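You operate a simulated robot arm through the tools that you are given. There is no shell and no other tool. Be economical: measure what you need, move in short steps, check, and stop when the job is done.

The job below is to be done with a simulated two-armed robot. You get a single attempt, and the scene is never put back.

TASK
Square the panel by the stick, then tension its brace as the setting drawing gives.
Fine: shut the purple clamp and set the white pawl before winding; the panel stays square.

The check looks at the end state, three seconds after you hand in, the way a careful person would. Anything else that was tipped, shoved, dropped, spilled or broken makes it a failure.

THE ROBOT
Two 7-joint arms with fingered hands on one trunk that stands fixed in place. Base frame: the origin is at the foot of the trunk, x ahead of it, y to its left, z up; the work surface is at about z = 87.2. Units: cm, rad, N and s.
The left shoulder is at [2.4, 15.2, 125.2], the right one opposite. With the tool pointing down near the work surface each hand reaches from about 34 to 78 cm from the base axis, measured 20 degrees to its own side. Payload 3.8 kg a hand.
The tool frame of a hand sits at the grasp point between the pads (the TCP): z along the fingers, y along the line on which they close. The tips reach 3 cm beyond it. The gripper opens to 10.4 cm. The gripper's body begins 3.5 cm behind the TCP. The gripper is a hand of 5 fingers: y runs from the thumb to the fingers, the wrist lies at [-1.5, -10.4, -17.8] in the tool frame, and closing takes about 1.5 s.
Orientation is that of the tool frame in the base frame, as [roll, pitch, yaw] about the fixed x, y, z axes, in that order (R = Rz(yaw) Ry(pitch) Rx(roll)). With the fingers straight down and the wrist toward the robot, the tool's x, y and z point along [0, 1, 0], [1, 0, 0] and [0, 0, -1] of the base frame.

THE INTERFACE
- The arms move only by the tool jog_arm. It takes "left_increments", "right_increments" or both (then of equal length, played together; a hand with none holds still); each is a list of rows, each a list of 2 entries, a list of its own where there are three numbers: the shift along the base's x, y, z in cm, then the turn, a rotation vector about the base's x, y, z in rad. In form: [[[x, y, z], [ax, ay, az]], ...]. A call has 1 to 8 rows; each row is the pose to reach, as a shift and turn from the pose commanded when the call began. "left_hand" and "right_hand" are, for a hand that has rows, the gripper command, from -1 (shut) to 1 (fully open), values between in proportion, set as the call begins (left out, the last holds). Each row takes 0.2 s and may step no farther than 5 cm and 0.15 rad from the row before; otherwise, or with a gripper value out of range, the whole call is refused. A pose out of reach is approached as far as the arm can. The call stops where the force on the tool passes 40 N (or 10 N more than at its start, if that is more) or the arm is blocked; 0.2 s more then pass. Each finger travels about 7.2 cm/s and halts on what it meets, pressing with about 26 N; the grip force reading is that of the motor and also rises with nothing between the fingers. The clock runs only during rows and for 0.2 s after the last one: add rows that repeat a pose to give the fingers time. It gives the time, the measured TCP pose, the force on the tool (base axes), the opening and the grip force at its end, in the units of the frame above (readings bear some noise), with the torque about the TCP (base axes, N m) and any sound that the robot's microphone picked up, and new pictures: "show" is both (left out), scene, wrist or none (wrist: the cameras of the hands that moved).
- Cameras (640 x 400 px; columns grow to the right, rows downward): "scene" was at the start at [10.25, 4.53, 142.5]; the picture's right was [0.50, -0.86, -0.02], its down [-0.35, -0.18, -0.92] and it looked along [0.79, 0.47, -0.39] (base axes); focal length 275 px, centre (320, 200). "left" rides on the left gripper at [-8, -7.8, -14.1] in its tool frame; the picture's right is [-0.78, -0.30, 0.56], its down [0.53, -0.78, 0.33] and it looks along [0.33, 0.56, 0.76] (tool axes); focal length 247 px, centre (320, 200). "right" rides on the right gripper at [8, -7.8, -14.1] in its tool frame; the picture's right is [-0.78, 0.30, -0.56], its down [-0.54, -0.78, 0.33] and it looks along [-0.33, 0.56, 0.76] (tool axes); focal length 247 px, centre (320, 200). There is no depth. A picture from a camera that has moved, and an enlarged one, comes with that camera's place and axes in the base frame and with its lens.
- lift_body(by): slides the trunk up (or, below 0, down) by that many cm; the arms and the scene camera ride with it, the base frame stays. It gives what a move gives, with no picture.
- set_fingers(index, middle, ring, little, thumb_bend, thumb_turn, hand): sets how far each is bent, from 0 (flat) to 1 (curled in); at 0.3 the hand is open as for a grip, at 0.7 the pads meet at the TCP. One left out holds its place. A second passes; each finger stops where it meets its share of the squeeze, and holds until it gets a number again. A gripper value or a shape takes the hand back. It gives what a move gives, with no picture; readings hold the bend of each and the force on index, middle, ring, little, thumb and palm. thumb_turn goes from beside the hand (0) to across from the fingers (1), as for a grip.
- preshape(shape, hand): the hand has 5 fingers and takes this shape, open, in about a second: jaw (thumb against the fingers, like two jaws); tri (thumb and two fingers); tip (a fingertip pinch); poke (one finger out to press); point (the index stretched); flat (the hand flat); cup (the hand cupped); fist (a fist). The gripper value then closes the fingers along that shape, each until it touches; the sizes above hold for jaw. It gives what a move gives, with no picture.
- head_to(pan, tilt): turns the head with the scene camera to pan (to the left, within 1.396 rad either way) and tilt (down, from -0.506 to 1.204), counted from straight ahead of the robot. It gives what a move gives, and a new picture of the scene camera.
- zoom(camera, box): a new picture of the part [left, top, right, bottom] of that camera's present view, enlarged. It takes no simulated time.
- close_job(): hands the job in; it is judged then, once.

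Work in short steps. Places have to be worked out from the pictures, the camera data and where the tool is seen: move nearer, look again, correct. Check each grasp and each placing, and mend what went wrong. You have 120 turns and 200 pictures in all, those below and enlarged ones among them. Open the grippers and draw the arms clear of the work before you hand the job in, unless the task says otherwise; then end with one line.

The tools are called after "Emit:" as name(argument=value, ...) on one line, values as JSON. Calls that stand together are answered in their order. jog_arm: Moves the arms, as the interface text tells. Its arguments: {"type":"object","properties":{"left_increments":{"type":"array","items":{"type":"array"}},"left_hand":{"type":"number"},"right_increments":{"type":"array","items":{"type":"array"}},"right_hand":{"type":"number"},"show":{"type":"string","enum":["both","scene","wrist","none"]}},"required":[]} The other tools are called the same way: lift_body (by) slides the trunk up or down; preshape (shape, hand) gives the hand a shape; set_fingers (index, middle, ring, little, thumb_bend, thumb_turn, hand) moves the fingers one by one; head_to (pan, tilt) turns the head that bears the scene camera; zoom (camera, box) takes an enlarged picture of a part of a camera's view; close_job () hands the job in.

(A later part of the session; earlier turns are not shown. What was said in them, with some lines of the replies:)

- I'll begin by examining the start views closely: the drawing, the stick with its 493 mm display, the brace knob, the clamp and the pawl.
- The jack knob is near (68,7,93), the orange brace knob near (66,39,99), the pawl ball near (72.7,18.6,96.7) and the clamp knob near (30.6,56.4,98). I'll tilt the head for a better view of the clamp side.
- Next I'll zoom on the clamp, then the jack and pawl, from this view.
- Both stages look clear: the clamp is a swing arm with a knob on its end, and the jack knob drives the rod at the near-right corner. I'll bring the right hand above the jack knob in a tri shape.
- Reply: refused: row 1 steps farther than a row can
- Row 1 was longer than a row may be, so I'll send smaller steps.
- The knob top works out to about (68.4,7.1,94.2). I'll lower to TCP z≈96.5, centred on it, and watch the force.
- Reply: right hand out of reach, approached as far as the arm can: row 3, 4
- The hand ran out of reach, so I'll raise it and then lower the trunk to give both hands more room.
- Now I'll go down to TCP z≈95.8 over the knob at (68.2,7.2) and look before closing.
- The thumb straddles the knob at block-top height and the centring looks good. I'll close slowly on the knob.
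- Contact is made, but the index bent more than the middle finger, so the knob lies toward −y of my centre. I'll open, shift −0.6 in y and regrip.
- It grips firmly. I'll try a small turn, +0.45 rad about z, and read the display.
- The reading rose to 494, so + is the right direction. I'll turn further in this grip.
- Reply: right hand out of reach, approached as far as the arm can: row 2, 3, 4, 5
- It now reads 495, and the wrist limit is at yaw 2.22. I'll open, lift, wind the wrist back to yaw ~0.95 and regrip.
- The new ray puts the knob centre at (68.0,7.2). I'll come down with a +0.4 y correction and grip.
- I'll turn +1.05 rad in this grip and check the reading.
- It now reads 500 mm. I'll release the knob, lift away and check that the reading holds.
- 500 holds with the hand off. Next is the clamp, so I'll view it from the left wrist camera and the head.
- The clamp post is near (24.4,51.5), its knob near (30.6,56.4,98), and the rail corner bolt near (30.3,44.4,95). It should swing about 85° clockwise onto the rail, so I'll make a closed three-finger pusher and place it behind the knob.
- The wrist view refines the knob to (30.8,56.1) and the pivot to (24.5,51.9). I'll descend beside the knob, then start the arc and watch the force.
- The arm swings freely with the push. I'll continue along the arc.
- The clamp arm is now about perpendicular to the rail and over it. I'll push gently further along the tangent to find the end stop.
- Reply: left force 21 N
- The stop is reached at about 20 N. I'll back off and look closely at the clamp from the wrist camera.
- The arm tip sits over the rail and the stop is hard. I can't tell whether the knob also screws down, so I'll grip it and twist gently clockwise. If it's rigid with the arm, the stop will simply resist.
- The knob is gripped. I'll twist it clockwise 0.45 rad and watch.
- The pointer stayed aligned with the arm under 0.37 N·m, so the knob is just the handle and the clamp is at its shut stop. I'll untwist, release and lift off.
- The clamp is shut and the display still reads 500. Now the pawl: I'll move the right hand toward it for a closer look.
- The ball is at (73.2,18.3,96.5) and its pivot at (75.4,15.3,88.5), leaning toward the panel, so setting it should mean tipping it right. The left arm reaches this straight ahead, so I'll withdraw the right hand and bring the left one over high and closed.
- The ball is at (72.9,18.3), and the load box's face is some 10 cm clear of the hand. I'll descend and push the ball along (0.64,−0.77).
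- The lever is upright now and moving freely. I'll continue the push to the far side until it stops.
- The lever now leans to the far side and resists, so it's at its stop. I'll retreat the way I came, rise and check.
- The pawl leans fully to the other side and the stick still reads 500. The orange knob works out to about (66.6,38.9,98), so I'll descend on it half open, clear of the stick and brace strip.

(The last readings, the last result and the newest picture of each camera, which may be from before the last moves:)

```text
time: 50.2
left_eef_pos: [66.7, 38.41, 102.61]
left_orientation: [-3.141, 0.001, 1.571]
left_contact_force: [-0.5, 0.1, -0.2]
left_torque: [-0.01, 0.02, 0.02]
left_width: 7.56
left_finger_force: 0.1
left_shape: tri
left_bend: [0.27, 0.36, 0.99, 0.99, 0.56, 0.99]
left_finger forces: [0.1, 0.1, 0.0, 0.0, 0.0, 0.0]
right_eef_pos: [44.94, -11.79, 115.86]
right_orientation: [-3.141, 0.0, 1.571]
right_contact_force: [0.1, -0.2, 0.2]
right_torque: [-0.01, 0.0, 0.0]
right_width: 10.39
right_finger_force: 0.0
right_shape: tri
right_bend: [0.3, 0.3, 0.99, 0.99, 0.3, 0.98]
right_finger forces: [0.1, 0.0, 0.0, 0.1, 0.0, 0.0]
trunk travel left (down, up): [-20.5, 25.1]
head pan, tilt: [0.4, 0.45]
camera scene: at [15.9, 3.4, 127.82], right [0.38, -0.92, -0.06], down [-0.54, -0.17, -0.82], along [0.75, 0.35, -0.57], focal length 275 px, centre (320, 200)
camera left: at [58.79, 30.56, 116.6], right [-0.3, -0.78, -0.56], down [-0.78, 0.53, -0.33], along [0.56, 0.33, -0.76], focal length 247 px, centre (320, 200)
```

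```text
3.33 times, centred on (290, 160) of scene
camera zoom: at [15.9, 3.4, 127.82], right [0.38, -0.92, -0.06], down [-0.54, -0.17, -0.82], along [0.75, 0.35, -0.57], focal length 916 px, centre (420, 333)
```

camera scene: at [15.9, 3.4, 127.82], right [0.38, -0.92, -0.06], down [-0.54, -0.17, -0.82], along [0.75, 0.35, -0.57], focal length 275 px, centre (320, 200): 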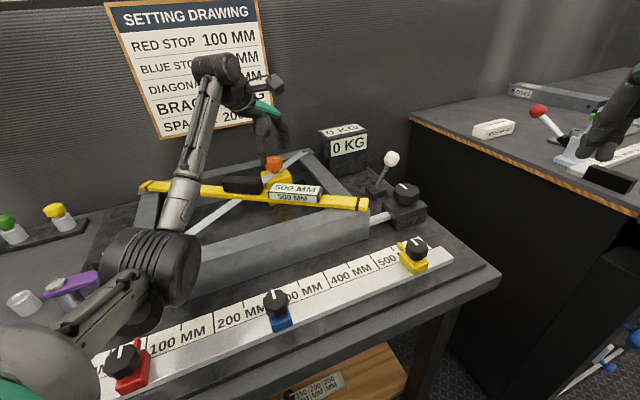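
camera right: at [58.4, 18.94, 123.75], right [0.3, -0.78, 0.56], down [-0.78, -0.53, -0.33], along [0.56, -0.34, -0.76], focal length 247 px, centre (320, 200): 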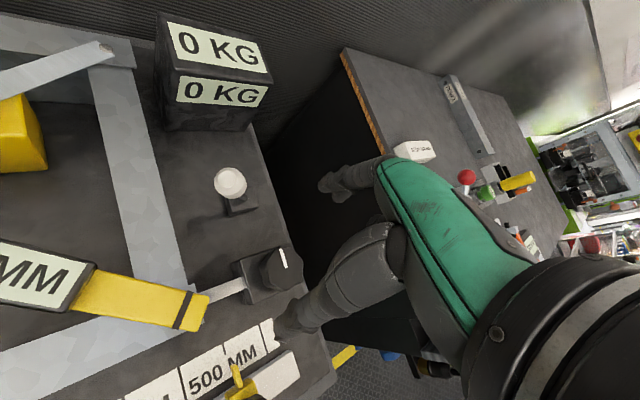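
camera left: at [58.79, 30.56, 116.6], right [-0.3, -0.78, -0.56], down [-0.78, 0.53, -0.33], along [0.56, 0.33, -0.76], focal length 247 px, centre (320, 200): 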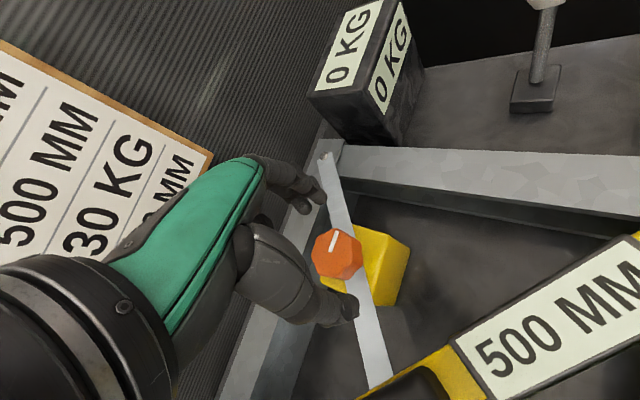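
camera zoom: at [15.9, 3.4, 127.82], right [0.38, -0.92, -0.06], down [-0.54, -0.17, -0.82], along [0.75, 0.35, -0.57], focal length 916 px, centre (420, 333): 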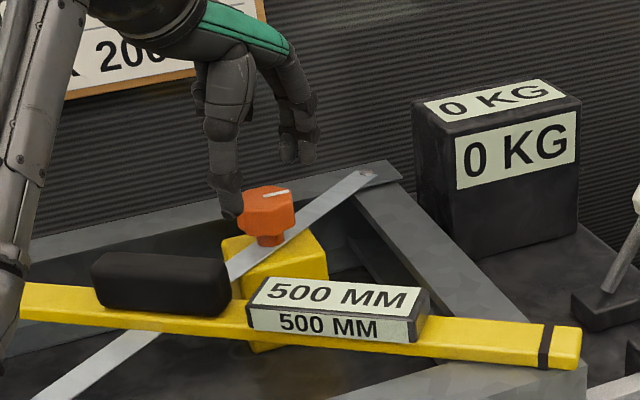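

The knob is confirmed at (66.65,38.9). I'll lower to z≈99.4 with +0.4 in y and close on it.

Emit:
jog_arm(left_increments=[[[0, 0.4, -1.6], [0, 0, 0]], [[0, 0.4, -3.2], [0, 0, 0]], [[0, 0.4, -3.2], [0, 0, 0]]], show="none")

Emit:
jog_arm(left_increments=[[[0, 0, 0], [0, 0, 0]], [[0, 0, 0], [0, 0, 0]], [[0, 0, 0], [0, 0, 0]], [[0, 0, 0], [0, 0, 0]], [[0, 0, 0], [0, 0, 0]], [[0, 0, 0], [0, 0, 0]], [[0, 0, 0], [0, 0, 0]]], left_hand=-1, show="wrist")

Emit:
zoom(camera="scene", box=[210, 100, 370, 220])

```text
time: 51.0
left_eef_pos: [66.71, 38.95, 99.36]
left_orientation: [3.141, 0.0, 1.57]
left_contact_force: [-0.3, 0.0, 0.0]
left_torque: [-0.01, 0.01, 0.01]
left_width: 7.56
left_finger_force: 0.1
left_shape: tri
left_bend: [0.27, 0.36, 0.99, 0.99, 0.56, 0.99]
left_finger forces: [0.0, 0.0, 0.1, 0.0, 0.0, 0.1]
right_eef_pos: [45.01, -11.9, 115.74]
right_orientation: [-3.141, -0.001, 1.571]
right_contact_force: [-0.4, -0.9, 0.3]
right_torque: [0.0, 0.0, -0.01]
right_width: 10.37
right_finger_force: 0.2
right_shape: tri
right_bend: [0.3, 0.3, 0.99, 0.99, 0.3, 0.98]
right_finger forces: [0.0, 0.0, 0.0, 0.0, 0.0, 0.0]
trunk travel left (down, up): [-20.5, 25.1]
head pan, tilt: [0.4, 0.45]
```

```text
time: 52.6
left_eef_pos: [66.79, 38.83, 99.34]
left_orientation: [3.14, 0.001, 1.571]
left_contact_force: [-0.9, -1.7, -2.2]
left_torque: [-0.04, 0.03, -0.05]
left_width: 3.4
left_finger_force: 26.5
left_shape: tri
left_bend: [0.74, 0.5, 1.0, 1.0, 0.74, 1.0]
left_finger forces: [10.8, 11.4, 0.1, 0.0, 24.0, 0.1]
right_eef_pos: [44.96, -11.97, 115.72]
right_orientation: [-3.141, 0.0, 1.571]
right_contact_force: [-0.4, -0.6, -1.0]
right_torque: [0.02, -0.02, -0.02]
right_width: 10.37
right_finger_force: 0.0
right_shape: tri
right_bend: [0.3, 0.3, 0.99, 0.99, 0.3, 0.98]
right_finger forces: [0.0, 0.1, 0.0, 0.1, 0.0, 0.1]
trunk travel left (down, up): [-20.5, 25.1]
head pan, tilt: [0.4, 0.45]
camera left: at [58.88, 30.95, 113.37], right [-0.3, -0.78, -0.56], down [-0.78, 0.53, -0.33], along [0.56, 0.33, -0.76], focal length 247 px, centre (320, 200)
```

left: 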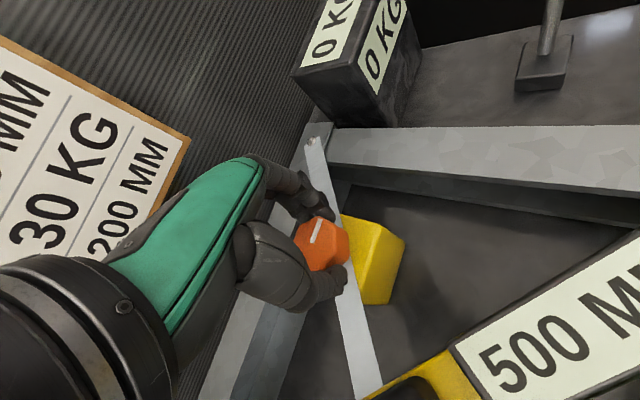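

```text
3.33 times, centred on (290, 160) of scene
camera zoom: at [15.92, 3.39, 127.81], right [0.38, -0.92, -0.06], down [-0.54, -0.17, -0.82], along [0.75, 0.35, -0.57], focal length 916 px, centre (420, 333)
```

zoom: 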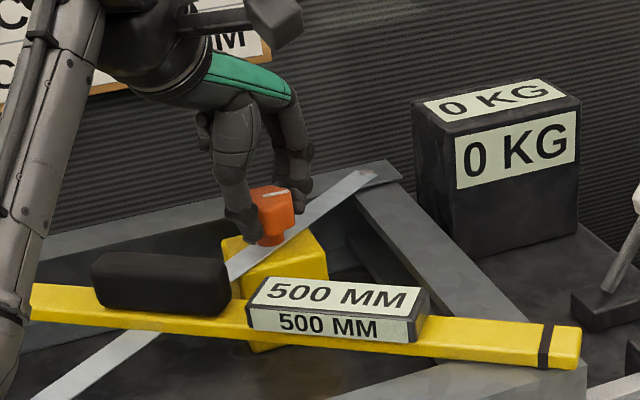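

The grip is good. I'll turn +0.3 rad as a test and read the load box.

Emit:
jog_arm(left_increments=[[[0, 0, 0], [0, 0, 0.15]], [[0, 0, 0], [0, 0, 0.3]], [[0, 0, 0], [0, 0, 0.3]]], show="none")

Emit:
zoom(camera="scene", box=[210, 100, 370, 220])

```text
time: 53.4
left_eef_pos: [66.94, 38.59, 99.33]
left_orientation: [-3.141, 0.0, 1.871]
left_contact_force: [-0.5, -10.1, -5.7]
left_torque: [-0.28, -0.13, -0.37]
left_width: 3.18
left_finger_force: 26.4
left_shape: tri
left_bend: [0.74, 0.49, 1.0, 1.0, 0.73, 1.0]
left_finger forces: [15.4, 11.8, 0.0, 0.0, 26.5, 0.0]
right_eef_pos: [45.07, -12.06, 115.73]
right_orientation: [3.141, -0.003, 1.569]
right_contact_force: [-1.4, -0.4, 0.9]
right_torque: [-0.02, 0.01, 0.01]
right_width: 10.37
right_finger_force: 0.0
right_shape: tri
right_bend: [0.3, 0.3, 0.99, 0.99, 0.3, 0.98]
right_finger forces: [0.1, 0.1, 0.1, 0.0, 0.0, 0.0]
trunk travel left (down, up): [-20.5, 25.1]
head pan, tilt: [0.4, 0.45]
```

```text
3.33 times, centred on (290, 160) of scene
camera zoom: at [15.98, 3.23, 127.8], right [0.38, -0.92, -0.07], down [-0.55, -0.17, -0.82], along [0.75, 0.35, -0.57], focal length 916 px, centre (420, 333)
```

zoom: 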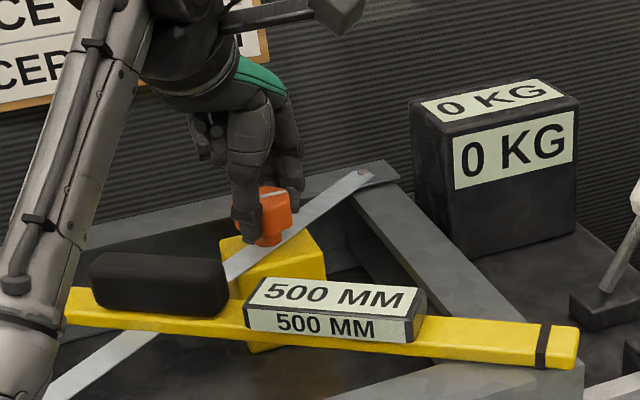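

The + direction is blocked, since it's already at zero. I'll turn the other way to yaw ~1.05 and read.

Emit:
jog_arm(left_increments=[[[0, 0, 0], [0, 0, -0.15]], [[0, 0, 0], [0, 0, -0.3]], [[0, 0, 0], [0, 0, -0.45]], [[0, 0, 0], [0, 0, -0.6]], [[0, 0, 0], [0, 0, -0.75]], [[0, 0, 0], [0, 0, -0.75]]], show="none")

Emit:
zoom(camera="scene", box=[210, 100, 370, 220])

```text
time: 54.8
left_eef_pos: [66.72, 39.09, 99.5]
left_orientation: [-3.141, 0.002, 1.121]
left_contact_force: [-3.5, 8.9, -3.0]
left_torque: [0.24, 0.12, 0.19]
left_width: 3.3
left_finger_force: 26.1
left_shape: tri
left_bend: [0.74, 0.52, 1.0, 1.0, 0.74, 0.99]
left_finger forces: [10.1, 10.5, 0.0, 0.1, 28.0, 0.0]
right_eef_pos: [44.99, -11.71, 115.68]
right_orientation: [3.141, 0.004, 1.571]
right_contact_force: [0.0, -0.6, -0.5]
right_torque: [-0.04, -0.02, 0.01]
right_width: 10.38
right_finger_force: 0.0
right_shape: tri
right_bend: [0.3, 0.3, 0.99, 0.99, 0.3, 0.98]
right_finger forces: [0.1, 0.0, 0.0, 0.0, 0.0, 0.0]
trunk travel left (down, up): [-20.5, 25.1]
head pan, tilt: [0.4, 0.45]
```

```text
3.33 times, centred on (290, 160) of scene
camera zoom: at [15.9, 3.63, 127.8], right [0.38, -0.92, -0.06], down [-0.54, -0.17, -0.82], along [0.75, 0.35, -0.57], focal length 916 px, centre (420, 333)
```

zoom: 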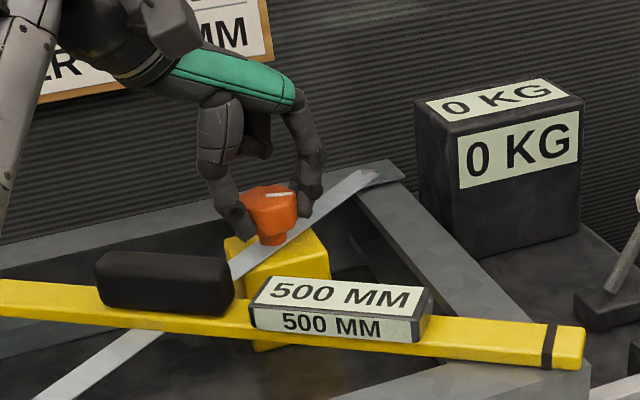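

The pointer moved only slightly, so either there's slack or the fingers slip. I'll look closely from the wrist camera.

Emit:
zoom(camera="left", box=[220, 130, 460, 330])

```text
2.00 times, centred on (340, 230) of left
camera zoom: at [56.2, 35.35, 113.41], right [-0.6, -0.57, -0.56], down [-0.47, 0.82, -0.33], along [0.65, 0.06, -0.76], focal length 494 px, centre (280, 140)
```

zoom: 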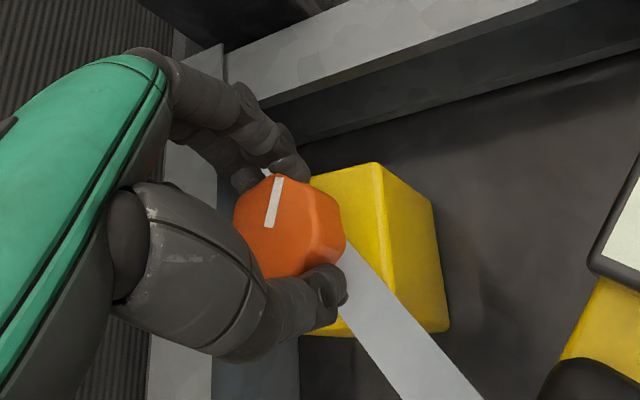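

The pointer has turned about 25° clockwise, so it's winding with the brace slack so far. I'll release, lift, rotate back to yaw ~2.2 and regrip.

Emit:
jog_arm(left_increments=[[[0, 0, 0], [0, 0, 0]], [[0, 0, 0], [0, 0, 0]], [[0, 0, 0], [0, 0, 0]], [[0, 0, 3], [0, 0, 0.1]], [[0, 0, 3], [0, 0, 0.25]], [[0, 0, 3], [0, 0, 0.4]], [[0, 0, 3], [0, 0, 0.55]], [[0, 0, 3], [0, 0, 0.7]]], left_hand=0.6, show="none")

Emit:
jog_arm(left_increments=[[[0, 0, 0], [0, 0, 0.15]], [[0, 0, 0], [0, 0, 0.3]], [[0, 0, 0], [0, 0, 0.4]], [[0, 0, 0], [0, 0, 0.4]]], show="wrist")

```text
time: 56.6
left_eef_pos: [66.77, 38.93, 102.29]
left_orientation: [-3.141, -0.001, 1.825]
left_contact_force: [0.0, 1.2, 0.5]
left_torque: [-0.02, -0.04, -0.02]
left_width: 8.31
left_finger_force: 0.1
left_shape: tri
left_bend: [0.26, 0.34, 0.99, 0.99, 0.5, 0.99]
left_finger forces: [0.0, 0.1, 0.0, 0.0, 0.0, 0.0]
right_eef_pos: [44.93, -11.87, 115.63]
right_orientation: [3.141, 0.001, 1.571]
right_contact_force: [0.5, -0.2, -0.4]
right_torque: [0.0, 0.02, 0.02]
right_width: 10.38
right_finger_force: 0.1
right_shape: tri
right_bend: [0.3, 0.3, 0.99, 0.99, 0.3, 0.98]
right_finger forces: [0.0, 0.0, 0.0, 0.1, 0.0, 0.1]
trunk travel left (down, up): [-20.5, 25.1]
head pan, tilt: [0.4, 0.45]
```

```text
time: 57.6
left_eef_pos: [66.64, 38.86, 102.35]
left_orientation: [-3.141, 0.001, 2.223]
left_contact_force: [-0.4, 0.6, -0.4]
left_torque: [0.0, -0.01, -0.01]
left_width: 8.28
left_finger_force: 0.1
left_shape: tri
left_bend: [0.26, 0.34, 0.99, 0.99, 0.5, 0.99]
left_finger forces: [0.0, 0.0, 0.0, 0.0, 0.0, 0.0]
right_eef_pos: [44.84, -11.82, 115.77]
right_orientation: [3.141, -0.001, 1.572]
right_contact_force: [0.8, 0.6, -0.1]
right_torque: [0.02, 0.04, 0.0]
right_width: 10.38
right_finger_force: 0.0
right_shape: tri
right_bend: [0.3, 0.3, 0.99, 0.99, 0.3, 0.98]
right_finger forces: [0.2, 0.1, 0.0, 0.0, 0.1, 0.0]
trunk travel left (down, up): [-20.5, 25.1]
head pan, tilt: [0.4, 0.45]
camera left: at [65.33, 27.91, 116.41], right [0.24, -0.8, -0.56], down [-0.94, -0.05, -0.33], along [0.24, 0.6, -0.76], focal length 247 px, centre (320, 200)
```

left: 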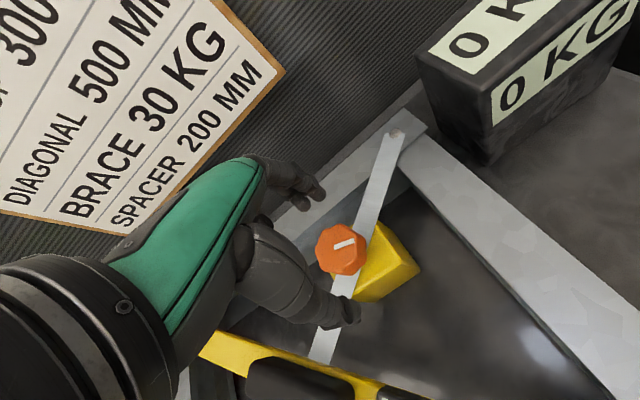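

The thumb is clear of the stick. I'll descend, close, and wind −1.05 rad.

Emit:
jog_arm(left_increments=[[[0, 0, -1.5], [0, 0, 0]], [[0, 0.05, -3.1], [0, 0, 0]], [[0, 0.05, -3.1], [0, 0, 0]]], show="none")

Emit:
jog_arm(left_increments=[[[0, 0, 0], [0, 0, 0]], [[0, 0, 0], [0, 0, 0]], [[0, 0, 0], [0, 0, 0]], [[0, 0, 0], [0, 0, 0]], [[0, 0, 0], [0, 0, 0]], [[0, 0, 0], [0, 0, 0]], [[0, 0, 0], [0, 0, 0]]], left_hand=-1, show="none")

Emit:
jog_arm(left_increments=[[[0, 0, 0], [0, 0, -0.15]], [[0, 0, 0], [0, 0, -0.3]], [[0, 0, 0], [0, 0, -0.45]], [[0, 0, 0], [0, 0, -0.6]], [[0, 0, 0], [0, 0, -0.6]]], show="none")

Emit:
zoom(camera="scene", box=[210, 100, 370, 220])

```text
time: 58.4
left_eef_pos: [66.75, 39.0, 99.34]
left_orientation: [-3.141, -0.001, 2.222]
left_contact_force: [-0.1, -0.1, 0.2]
left_torque: [0.01, -0.04, 0.01]
left_width: 8.3
left_finger_force: 0.1
left_shape: tri
left_bend: [0.26, 0.34, 0.99, 0.99, 0.5, 0.99]
left_finger forces: [0.0, 0.0, 0.1, 0.1, 0.0, 0.1]
right_eef_pos: [44.96, -11.87, 115.61]
right_orientation: [3.142, -0.001, 1.571]
right_contact_force: [1.0, -1.0, 0.2]
right_torque: [0.01, 0.01, 0.0]
right_width: 10.38
right_finger_force: 0.0
right_shape: tri
right_bend: [0.3, 0.3, 0.99, 0.99, 0.3, 0.98]
right_finger forces: [0.0, 0.1, 0.1, 0.1, 0.0, 0.0]
trunk travel left (down, up): [-20.5, 25.1]
head pan, tilt: [0.4, 0.45]
```

```text
time: 60.0
left_eef_pos: [66.72, 39.01, 99.28]
left_orientation: [-3.141, 0.0, 2.221]
left_contact_force: [-0.3, -1.0, -1.8]
left_torque: [-0.04, 0.0, -0.01]
left_width: 3.44
left_finger_force: 25.8
left_shape: tri
left_bend: [0.74, 0.5, 1.0, 1.0, 0.74, 1.0]
left_finger forces: [10.9, 11.7, 0.0, 0.0, 23.6, 0.1]
right_eef_pos: [44.94, -11.78, 115.69]
right_orientation: [-3.141, -0.001, 1.571]
right_contact_force: [0.1, 0.2, -0.4]
right_torque: [0.0, 0.03, 0.01]
right_width: 10.38
right_finger_force: 0.0
right_shape: tri
right_bend: [0.3, 0.3, 0.99, 0.99, 0.3, 0.98]
right_finger forces: [0.0, 0.0, 0.0, 0.0, 0.0, 0.0]
trunk travel left (down, up): [-20.5, 25.1]
head pan, tilt: [0.4, 0.45]
```

```text
time: 61.2
left_eef_pos: [66.6, 39.11, 99.17]
left_orientation: [3.141, 0.0, 1.621]
left_contact_force: [-3.4, 7.0, -3.1]
left_torque: [0.15, 0.14, 0.23]
left_width: 3.44
left_finger_force: 25.5
left_shape: tri
left_bend: [0.74, 0.51, 1.0, 1.0, 0.74, 0.99]
left_finger forces: [10.5, 11.9, 0.0, 0.0, 25.6, 0.0]
right_eef_pos: [44.99, -11.6, 115.78]
right_orientation: [-3.14, 0.004, 1.571]
right_contact_force: [0.2, -1.0, -1.0]
right_torque: [0.02, 0.04, 0.0]
right_width: 10.37
right_finger_force: 0.0
right_shape: tri
right_bend: [0.3, 0.3, 0.99, 0.99, 0.3, 0.98]
right_finger forces: [0.1, 0.1, 0.0, 0.0, 0.1, 0.1]
trunk travel left (down, up): [-20.5, 25.1]
head pan, tilt: [0.4, 0.45]
```

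```text
3.33 times, centred on (290, 160) of scene
camera zoom: at [15.89, 3.57, 127.81], right [0.38, -0.92, -0.06], down [-0.54, -0.17, -0.82], along [0.75, 0.35, -0.57], focal length 916 px, centre (420, 333)
```

zoom: 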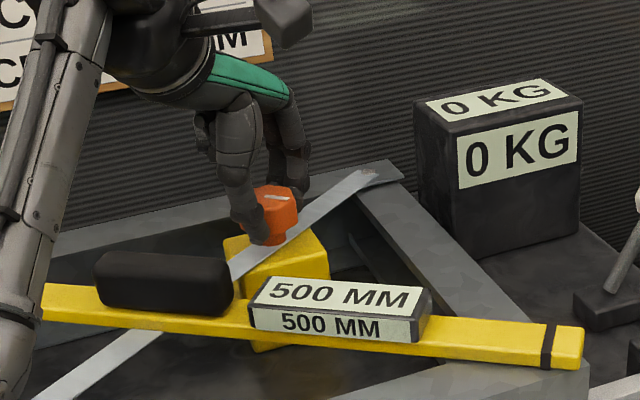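

The load still reads 0, so I'll check with the wrist camera whether the pointer actually turned.

Emit:
zoom(camera="left", box=[220, 130, 460, 330])

```text
2.00 times, centred on (340, 230) of left
camera zoom: at [59.27, 30.86, 113.29], right [-0.26, -0.79, -0.56], down [-0.8, 0.49, -0.33], along [0.54, 0.36, -0.76], focal length 494 px, centre (280, 140)
```

zoom: 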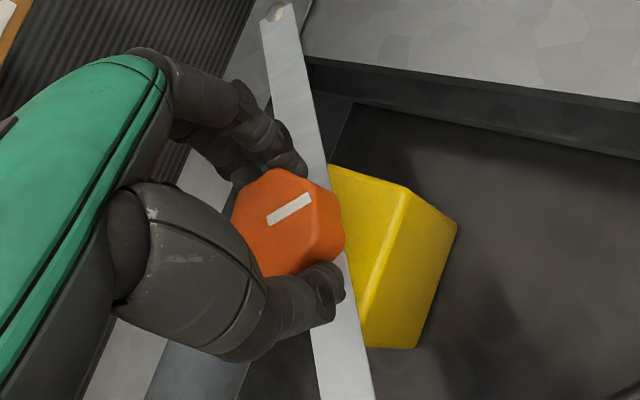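

The pointer did move about 20°, with finger compliance taking up the rest. I'll keep turning −0.55.

Emit:
jog_arm(left_increments=[[[0, 0, 0], [0, 0, -0.15]], [[0, 0, 0], [0, 0, -0.3]], [[0, 0, 0], [0, 0, -0.45]], [[0, 0, 0], [0, 0, -0.6]], [[0, 0, 0], [0, 0, -0.6]]], show="none")

Emit:
zoom(camera="left", box=[220, 130, 460, 330])

Emit:
zoom(camera="scene", box=[210, 100, 370, 220])

```text
time: 62.4
left_eef_pos: [66.67, 39.21, 99.25]
left_orientation: [3.141, 0.001, 1.022]
left_contact_force: [-0.4, 13.2, -1.2]
left_torque: [0.31, 0.07, 0.23]
left_width: 3.39
left_finger_force: 25.2
left_shape: tri
left_bend: [0.74, 0.51, 1.0, 1.0, 0.74, 0.99]
left_finger forces: [9.8, 11.8, 0.1, 0.1, 28.5, 0.0]
right_eef_pos: [45.07, -11.71, 115.76]
right_orientation: [-3.141, 0.003, 1.569]
right_contact_force: [-0.3, -0.1, 0.5]
right_torque: [0.01, 0.0, 0.0]
right_width: 10.35
right_finger_force: 0.1
right_shape: tri
right_bend: [0.3, 0.3, 0.99, 0.99, 0.3, 0.98]
right_finger forces: [0.0, 0.0, 0.1, 0.1, 0.0, 0.0]
trunk travel left (down, up): [-20.5, 25.1]
head pan, tilt: [0.4, 0.45]
```

```text
2.00 times, centred on (340, 230) of left
camera zoom: at [55.81, 36.53, 113.26], right [-0.66, -0.51, -0.56], down [-0.38, 0.86, -0.33], along [0.65, -0.01, -0.76], focal length 494 px, centre (280, 140)
```

zoom: 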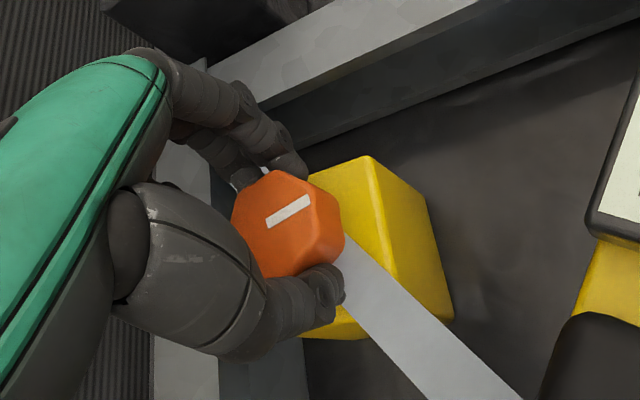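

```text
3.33 times, centred on (290, 160) of scene
camera zoom: at [15.9, 3.65, 127.81], right [0.38, -0.92, -0.06], down [-0.54, -0.17, -0.82], along [0.75, 0.35, -0.57], focal length 916 px, centre (420, 333)
```

zoom: 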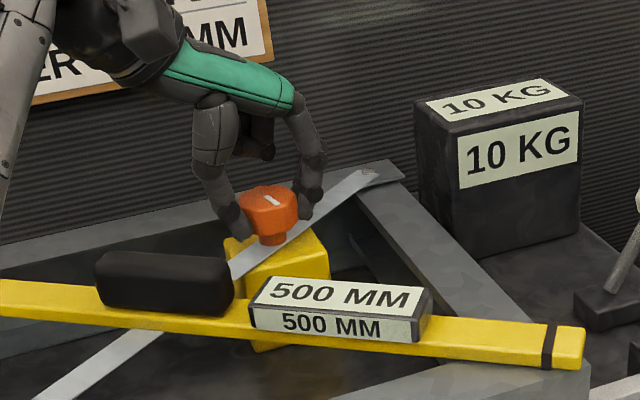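

The load reads 10 kg with the diagonal still 500. I'll regrip from yaw ~2.2.

Emit:
jog_arm(left_increments=[[[0, 0, 0], [0, 0, 0]], [[0, 0, 0], [0, 0, 0]], [[0, 0, 0], [0, 0, 0]], [[0, 0, 3], [0, 0, 0.1]], [[0, 0, 3], [0, 0, 0.25]], [[0, 0, 3], [0, 0, 0.4]], [[0, 0, 3], [0, 0, 0.55]], [[0, 0, 3], [0, 0, 0.7]]], left_hand=0.6, show="none")

Emit:
jog_arm(left_increments=[[[0, 0, 0], [0, 0, 0.15]], [[0, 0, 0], [0, 0, 0.3]], [[0, 0, 0], [0, 0, 0.45]], [[0, -0.1, -1.5], [0, 0, 0.5]], [[0, -0.1, -3], [0, 0, 0.5]], [[0, -0.1, -3], [0, 0, 0.5]]], show="none")

Emit:
zoom(camera="scene", box=[210, 100, 370, 220])

Emit:
jog_arm(left_increments=[[[0, 0, 0], [0, 0, 0]], [[0, 0, 0], [0, 0, 0]], [[0, 0, 0], [0, 0, 0]], [[0, 0, 0], [0, 0, 0]], [[0, 0, 0], [0, 0, 0]], [[0, 0, 0], [0, 0, 0]], [[0, 0, 0], [0, 0, 0]]], left_hand=-1, show="none")

```text
time: 64.2
left_eef_pos: [66.84, 39.04, 102.25]
left_orientation: [3.14, 0.0, 1.724]
left_contact_force: [0.6, 0.2, 0.0]
left_torque: [0.02, -0.01, -0.02]
left_width: 8.28
left_finger_force: 0.0
left_shape: tri
left_bend: [0.26, 0.34, 0.99, 0.99, 0.5, 0.99]
left_finger forces: [0.0, 0.0, 0.0, 0.0, 0.0, 0.0]
right_eef_pos: [45.04, -11.9, 115.85]
right_orientation: [-3.142, 0.001, 1.571]
right_contact_force: [0.3, -0.2, -0.2]
right_torque: [-0.03, 0.0, 0.0]
right_width: 10.41
right_finger_force: 0.1
right_shape: tri
right_bend: [0.3, 0.3, 0.99, 0.99, 0.3, 0.98]
right_finger forces: [0.1, 0.0, 0.1, 0.0, 0.0, 0.0]
trunk travel left (down, up): [-20.5, 25.1]
head pan, tilt: [0.4, 0.45]
```

```text
time: 65.6
left_eef_pos: [66.71, 38.75, 99.3]
left_orientation: [3.141, -0.001, 2.221]
left_contact_force: [0.4, -0.1, -0.1]
left_torque: [-0.01, -0.01, 0.0]
left_width: 8.32
left_finger_force: 0.0
left_shape: tri
left_bend: [0.26, 0.34, 0.99, 0.99, 0.5, 0.99]
left_finger forces: [0.1, 0.0, 0.0, 0.0, 0.0, 0.0]
right_eef_pos: [45.03, -12.01, 115.74]
right_orientation: [-3.141, -0.001, 1.57]
right_contact_force: [-0.4, -0.9, -0.2]
right_torque: [-0.02, -0.02, 0.03]
right_width: 10.37
right_finger_force: 0.0
right_shape: tri
right_bend: [0.3, 0.3, 0.99, 0.99, 0.3, 0.98]
right_finger forces: [0.1, 0.0, 0.0, 0.1, 0.1, 0.0]
trunk travel left (down, up): [-20.5, 25.1]
head pan, tilt: [0.4, 0.45]
```

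```text
3.33 times, centred on (290, 160) of scene
camera zoom: at [15.9, 3.39, 127.81], right [0.38, -0.92, -0.06], down [-0.54, -0.17, -0.82], along [0.75, 0.35, -0.57], focal length 916 px, centre (420, 333)
```

zoom: 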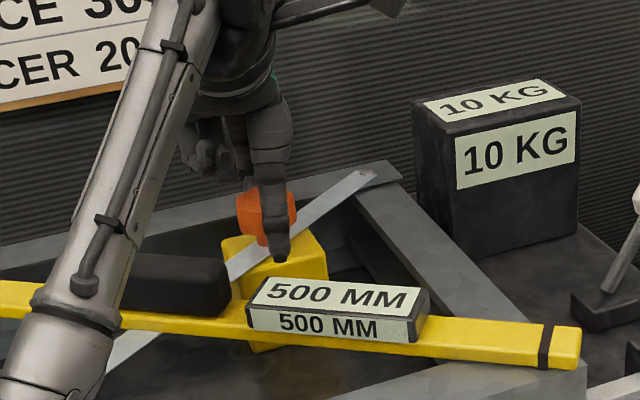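

```text
time: 67.2
left_eef_pos: [66.73, 38.96, 99.14]
left_orientation: [3.14, -0.001, 2.224]
left_contact_force: [0.1, -1.1, -2.2]
left_torque: [0.01, 0.03, -0.01]
left_width: 3.42
left_finger_force: 26.4
left_shape: tri
left_bend: [0.74, 0.48, 1.0, 1.0, 0.74, 1.0]
left_finger forces: [10.9, 11.6, 0.1, 0.0, 23.7, 0.0]
right_eef_pos: [44.79, -11.89, 115.88]
right_orientation: [3.141, 0.001, 1.572]
right_contact_force: [0.6, 0.1, 0.1]
right_torque: [-0.01, 0.0, -0.04]
right_width: 10.37
right_finger_force: 0.0
right_shape: tri
right_bend: [0.3, 0.3, 0.99, 0.99, 0.3, 0.98]
right_finger forces: [0.0, 0.1, 0.0, 0.0, 0.0, 0.1]
trunk travel left (down, up): [-20.5, 25.1]
head pan, tilt: [0.4, 0.45]
```

It held at 10 kg on its own. I'll wind −0.7 rad and read.

Emit:
jog_arm(left_increments=[[[0, 0, 0], [0, 0, -0.15]], [[0, 0, 0], [0, 0, -0.3]], [[0, 0, 0], [0, 0, -0.45]], [[0, 0, 0], [0, 0, -0.6]], [[0, 0, 0], [0, 0, -0.7]], [[0, 0, 0], [0, 0, -0.7]]], show="none")

Emit:
zoom(camera="scene", box=[210, 100, 370, 220])

```text
time: 68.6
left_eef_pos: [66.57, 39.09, 99.18]
left_orientation: [-3.14, 0.001, 1.52]
left_contact_force: [-6.8, 7.1, -4.6]
left_torque: [0.2, 0.23, 0.28]
left_width: 3.35
left_finger_force: 26.3
left_shape: tri
left_bend: [0.74, 0.5, 1.0, 1.0, 0.74, 0.99]
left_finger forces: [10.0, 11.0, 0.0, 0.0, 28.3, 0.0]
right_eef_pos: [44.91, -11.68, 115.77]
right_orientation: [-3.141, 0.003, 1.572]
right_contact_force: [0.6, -0.2, 0.2]
right_torque: [-0.03, 0.0, -0.01]
right_width: 10.36
right_finger_force: 0.1
right_shape: tri
right_bend: [0.3, 0.3, 0.99, 0.99, 0.3, 0.98]
right_finger forces: [0.0, 0.1, 0.0, 0.0, 0.1, 0.0]
trunk travel left (down, up): [-20.5, 25.1]
head pan, tilt: [0.4, 0.45]
```

```text
3.33 times, centred on (290, 160) of scene
camera zoom: at [15.84, 3.59, 127.81], right [0.38, -0.92, -0.06], down [-0.54, -0.17, -0.82], along [0.75, 0.35, -0.57], focal length 916 px, centre (420, 333)
```

zoom: 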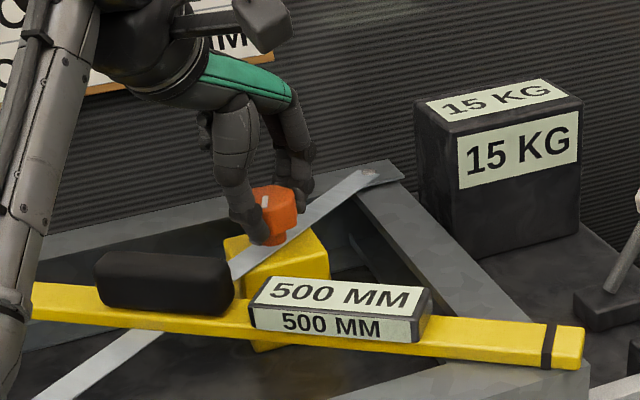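

It's at 15 kg. I'll continue −0.35 rad more.

Emit:
jog_arm(left_increments=[[[0, 0, 0], [0, 0, -0.12]], [[0, 0, 0], [0, 0, -0.24]], [[0, 0, 0], [0, 0, -0.35]], [[0, 0, 0], [0, 0, -0.35]]], show="none")

Emit:
zoom(camera="scene", box=[210, 100, 370, 220])

```text
time: 69.6
left_eef_pos: [66.75, 39.31, 99.22]
left_orientation: [3.14, 0.002, 1.17]
left_contact_force: [-6.9, 11.0, -4.3]
left_torque: [0.27, 0.26, 0.28]
left_width: 3.27
left_finger_force: 26.1
left_shape: tri
left_bend: [0.74, 0.51, 1.0, 1.0, 0.74, 0.99]
left_finger forces: [9.4, 10.4, 0.0, 0.0, 29.7, 0.0]
right_eef_pos: [45.04, -11.66, 115.71]
right_orientation: [-3.14, 0.003, 1.57]
right_contact_force: [-0.2, 0.4, 0.7]
right_torque: [0.01, 0.01, 0.01]
right_width: 10.39
right_finger_force: 0.1
right_shape: tri
right_bend: [0.3, 0.3, 0.99, 0.99, 0.3, 0.98]
right_finger forces: [0.0, 0.0, 0.0, 0.1, 0.0, 0.0]
trunk travel left (down, up): [-20.5, 25.1]
head pan, tilt: [0.4, 0.45]
```

```text
3.33 times, centred on (290, 160) of scene
camera zoom: at [15.85, 3.65, 127.81], right [0.38, -0.92, -0.06], down [-0.54, -0.17, -0.82], along [0.75, 0.35, -0.57], focal length 916 px, centre (420, 333)
```

zoom: 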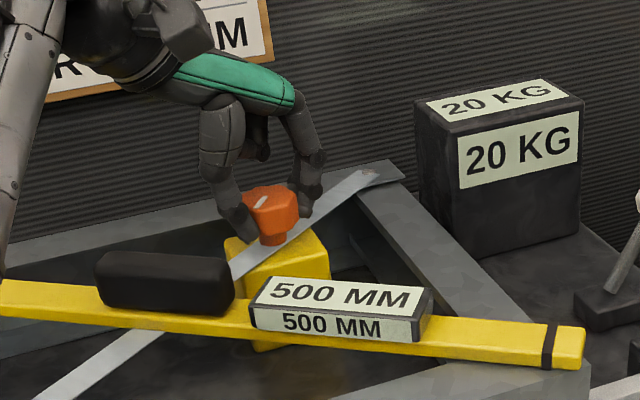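

It reads 20 kg, about 5 kg per 0.35 rad. I'll regrip once more.

Emit:
jog_arm(left_increments=[[[0, 0, 0], [0, 0, 0]], [[0, 0, 0], [0, 0, 0]], [[0, 0, 0], [0, 0, 0]], [[0, 0, 3], [0, 0, 0.1]], [[0, 0, 3], [0, 0, 0.25]], [[0, 0, 3], [0, 0, 0.4]], [[0, 0, 3], [0, 0, 0.55]], [[0, 0, 3], [0, 0, 0.7]]], left_hand=0.6, show="none")

Emit:
jog_arm(left_increments=[[[0, 0, 0], [0, 0, 0.15]], [[0, 0, 0], [0, 0, 0.3]], [[0, 0, 0], [0, 0, 0.36]], [[0, 0, -1.5], [0, 0, 0.36]], [[0, 0, -3], [0, 0, 0.36]], [[0, 0, -3], [0, 0, 0.36]]], show="none")

Emit:
jog_arm(left_increments=[[[0, 0, 0], [0, 0, 0]], [[0, 0, 0], [0, 0, 0]], [[0, 0, 0], [0, 0, 0]], [[0, 0, 0], [0, 0, 0]], [[0, 0, 0], [0, 0, 0]], [[0, 0, 0], [0, 0, 0]], [[0, 0, 0], [0, 0, 0]]], left_hand=-1, show="none")

Emit:
jog_arm(left_increments=[[[0, 0, 0], [0, 0, -0.15]], [[0, 0, 0], [0, 0, -0.3]], [[0, 0, 0], [0, 0, -0.45]], [[0, 0, 0], [0, 0, -0.6]], [[0, 0, 0], [0, 0, -0.7]], [[0, 0, 0], [0, 0, -0.7]]], show="none")

Emit:
zoom(camera="scene", box=[210, 100, 370, 220])

```text
time: 71.4
left_eef_pos: [66.69, 38.99, 102.36]
left_orientation: [3.141, -0.001, 1.875]
left_contact_force: [-0.2, 0.2, 0.2]
left_torque: [-0.01, 0.03, 0.02]
left_width: 8.29
left_finger_force: 0.1
left_shape: tri
left_bend: [0.26, 0.34, 0.99, 0.99, 0.5, 0.99]
left_finger forces: [0.0, 0.0, 0.0, 0.0, 0.0, 0.0]
right_eef_pos: [44.94, -11.87, 115.81]
right_orientation: [-3.141, -0.002, 1.57]
right_contact_force: [0.0, -0.8, 0.7]
right_torque: [0.01, 0.03, 0.0]
right_width: 10.39
right_finger_force: 0.1
right_shape: tri
right_bend: [0.3, 0.3, 0.99, 0.99, 0.3, 0.98]
right_finger forces: [0.0, 0.0, 0.0, 0.0, 0.0, 0.0]
trunk travel left (down, up): [-20.5, 25.1]
head pan, tilt: [0.4, 0.45]
```

```text
time: 72.8
left_eef_pos: [66.77, 38.99, 99.21]
left_orientation: [3.141, 0.001, 2.232]
left_contact_force: [0.2, 0.2, 0.7]
left_torque: [0.0, -0.02, 0.02]
left_width: 8.29
left_finger_force: 0.0
left_shape: tri
left_bend: [0.26, 0.34, 0.99, 0.99, 0.5, 0.99]
left_finger forces: [0.0, 0.1, 0.0, 0.1, 0.0, 0.0]
right_eef_pos: [44.94, -11.87, 115.68]
right_orientation: [-3.141, 0.001, 1.572]
right_contact_force: [-0.9, 1.1, 0.6]
right_torque: [0.0, 0.01, -0.04]
right_width: 10.39
right_finger_force: 0.1
right_shape: tri
right_bend: [0.3, 0.3, 0.99, 0.99, 0.3, 0.98]
right_finger forces: [0.1, 0.0, 0.0, 0.0, 0.1, 0.0]
trunk travel left (down, up): [-20.5, 25.1]
head pan, tilt: [0.4, 0.45]
```

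```text
time: 74.4
left_eef_pos: [66.68, 38.88, 99.14]
left_orientation: [-3.141, -0.001, 2.234]
left_contact_force: [-0.5, -1.7, -1.7]
left_torque: [-0.02, -0.03, 0.04]
left_width: 3.41
left_finger_force: 25.7
left_shape: tri
left_bend: [0.74, 0.49, 1.0, 1.0, 0.74, 1.0]
left_finger forces: [10.8, 11.7, 0.0, 0.0, 23.1, 0.0]
right_eef_pos: [45.01, -12.01, 115.84]
right_orientation: [-3.141, 0.0, 1.569]
right_contact_force: [0.5, -0.1, 0.1]
right_torque: [0.02, -0.01, 0.03]
right_width: 10.4
right_finger_force: 0.0
right_shape: tri
right_bend: [0.3, 0.3, 0.99, 0.99, 0.3, 0.98]
right_finger forces: [0.1, 0.1, 0.0, 0.1, 0.0, 0.0]
trunk travel left (down, up): [-20.5, 25.1]
head pan, tilt: [0.4, 0.45]
```

```text
time: 75.8
left_eef_pos: [66.51, 39.16, 99.22]
left_orientation: [3.141, 0.001, 1.533]
left_contact_force: [-6.6, 7.6, -3.9]
left_torque: [0.21, 0.13, 0.24]
left_width: 3.32
left_finger_force: 26.0
left_shape: tri
left_bend: [0.74, 0.5, 1.0, 1.0, 0.74, 0.99]
left_finger forces: [8.9, 14.2, 0.0, 0.0, 25.7, 0.0]
right_eef_pos: [44.94, -11.74, 115.84]
right_orientation: [-3.141, 0.002, 1.57]
right_contact_force: [0.2, 0.0, 0.0]
right_torque: [0.02, -0.03, -0.02]
right_width: 10.38
right_finger_force: 0.2
right_shape: tri
right_bend: [0.3, 0.3, 0.99, 0.99, 0.3, 0.98]
right_finger forces: [0.0, 0.0, 0.0, 0.0, 0.0, 0.1]
trunk travel left (down, up): [-20.5, 25.1]
head pan, tilt: [0.4, 0.45]
```

```text
3.33 times, centred on (290, 160) of scene
camera zoom: at [15.85, 3.58, 127.81], right [0.38, -0.92, -0.06], down [-0.54, -0.17, -0.82], along [0.75, 0.35, -0.57], focal length 916 px, centre (420, 333)
```

zoom: 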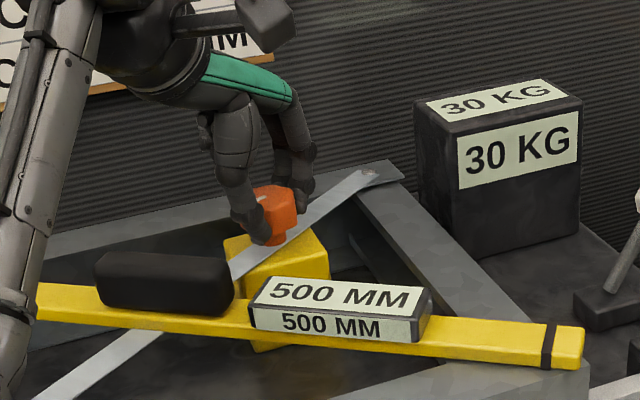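

It reads 30 kg with the diagonal at 500. I'll release and lift clear.

Emit:
jog_arm(left_increments=[[[0, 0, 0], [0, 0, 0]], [[0, 0, 0], [0, 0, 0]], [[0, 0, 0], [0, 0, 0]], [[0, 0, 0], [0, 0, 0]], [[0, 0, 4], [0, 0, 0]], [[0, 0, 8], [0, 0, 0]], [[0, 0, 12], [0, 0, 0]], [[-4, 0, 14], [0, 0, 0]]], left_hand=0.8, show="none")

Emit:
jog_arm(left_increments=[[[-4, 2, 0], [0, 0, 0]], [[-8, 4, 0], [0, 0, 0]], [[-12, 6, 0], [0, 0, 0]], [[-16, 8, 0], [0, 0, 0]], [[-20, 10, 0], [0, 0, 0]], [[-24, 12, 1], [0, 0, 0]], [[-28, 14, 2], [0, 0, 0]], [[-30, 16, 3], [0, 0, 0]]], left_hand=1)

Emit:
zoom(camera="scene", box=[230, 100, 450, 240])

Emit:
head_to(pan=0.9, tilt=0.6)

```text
time: 77.6
left_eef_pos: [62.52, 38.88, 113.41]
left_orientation: [3.141, 0.003, 1.531]
left_contact_force: [-1.1, -0.1, 0.6]
left_torque: [-0.01, -0.04, 0.0]
left_width: 9.35
left_finger_force: 0.0
left_shape: tri
left_bend: [0.28, 0.32, 0.99, 0.99, 0.35, 0.98]
left_finger forces: [0.0, 0.1, 0.0, 0.0, 0.0, 0.0]
right_eef_pos: [44.74, -11.76, 115.83]
right_orientation: [3.141, 0.001, 1.57]
right_contact_force: [-0.9, 0.7, -0.4]
right_torque: [-0.02, -0.02, 0.01]
right_width: 10.35
right_finger_force: 0.0
right_shape: tri
right_bend: [0.3, 0.3, 0.99, 0.99, 0.3, 0.98]
right_finger forces: [0.0, 0.0, 0.0, 0.0, 0.0, 0.0]
trunk travel left (down, up): [-20.5, 25.1]
head pan, tilt: [0.4, 0.45]
```

```text
time: 79.4
left_eef_pos: [32.59, 54.97, 116.16]
left_orientation: [3.142, 0.001, 1.532]
left_contact_force: [0.6, 0.2, 0.1]
left_torque: [-0.02, 0.02, -0.02]
left_width: 10.36
left_finger_force: 0.1
left_shape: tri
left_bend: [0.3, 0.3, 0.99, 0.99, 0.3, 0.98]
left_finger forces: [0.1, 0.1, 0.1, 0.0, 0.1, 0.0]
right_eef_pos: [45.01, -11.88, 115.77]
right_orientation: [-3.141, 0.0, 1.572]
right_contact_force: [0.3, 0.1, 0.0]
right_torque: [-0.01, 0.0, 0.0]
right_width: 10.36
right_finger_force: 0.1
right_shape: tri
right_bend: [0.3, 0.3, 0.99, 0.99, 0.3, 0.98]
right_finger forces: [0.1, 0.1, 0.0, 0.1, 0.1, 0.0]
trunk travel left (down, up): [-20.5, 25.1]
head pan, tilt: [0.4, 0.45]
camera scene: at [15.86, 3.43, 127.82], right [0.38, -0.92, -0.06], down [-0.54, -0.17, -0.82], along [0.75, 0.35, -0.57], focal length 275 px, centre (320, 200)
camera left: at [24.44, 47.24, 130.27], right [-0.33, -0.76, -0.56], down [-0.75, 0.57, -0.33], along [0.57, 0.31, -0.76], focal length 247 px, centre (320, 200)
```

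scene: 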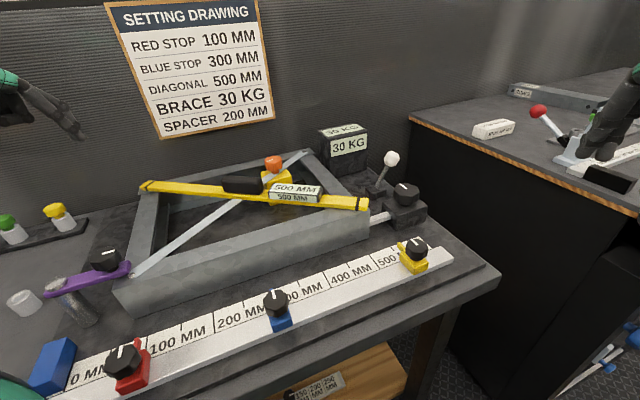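
left: 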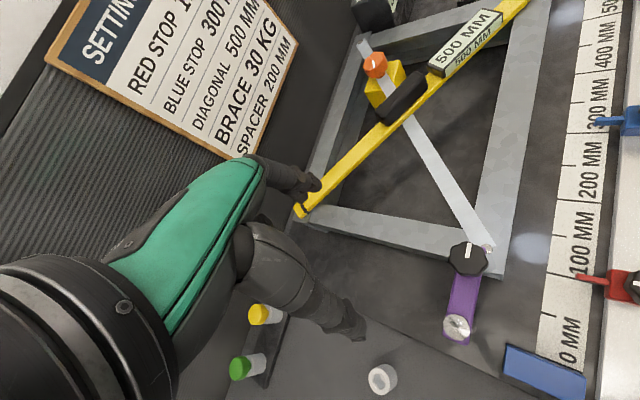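

```text
2.86 times, centred on (340, 170) of scene
camera zoom: at [15.86, 3.43, 127.82], right [0.38, -0.92, -0.06], down [-0.54, -0.17, -0.82], along [0.75, 0.35, -0.57], focal length 785 px, centre (263, 286)
```

zoom: 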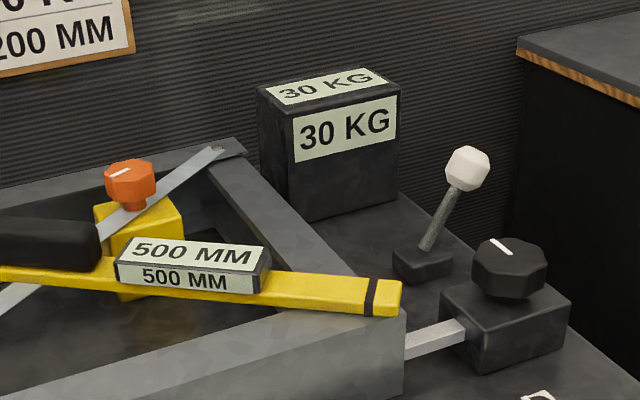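

```text
time: 80.3
left_eef_pos: [32.72, 54.87, 116.4]
left_orientation: [-3.141, 0.0, 1.533]
left_contact_force: [0.1, 0.3, -0.6]
left_torque: [-0.02, 0.03, -0.01]
left_width: 10.36
left_finger_force: 0.1
left_shape: tri
left_bend: [0.3, 0.3, 0.99, 0.99, 0.3, 0.98]
left_finger forces: [0.0, 0.1, 0.0, 0.0, 0.1, 0.1]
right_eef_pos: [45.01, -11.81, 115.71]
right_orientation: [-3.142, -0.002, 1.57]
right_contact_force: [-0.3, 0.2, 0.0]
right_torque: [0.01, 0.0, -0.01]
right_width: 10.39
right_finger_force: 0.0
right_shape: tri
right_bend: [0.3, 0.3, 0.99, 0.99, 0.3, 0.98]
right_finger forces: [0.0, 0.0, 0.0, 0.0, 0.1, 0.0]
trunk travel left (down, up): [-20.5, 25.1]
head pan, tilt: [0.901, 0.6]
camera scene: at [12.74, 6.76, 126.97], right [0.77, -0.62, -0.13], down [-0.48, -0.44, -0.76], along [0.41, 0.65, -0.64], focal length 275 px, centre (320, 200)
```

scene: 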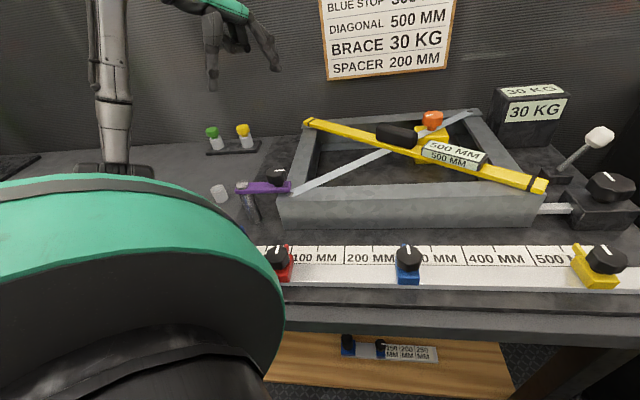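

With the hands off it holds: 500 mm, 30 kg, clamp shut over the rail, pawl set, stops untouched. Both hands are open and clear, so I'm handing in.

Emit:
close_job()

```text
The job is handed in.
```

I set the panel to 500 mm on the stick, shut the purple clamp and set the white pawl, then tensioned the brace to 30 kg; both readings held with the hands clear.
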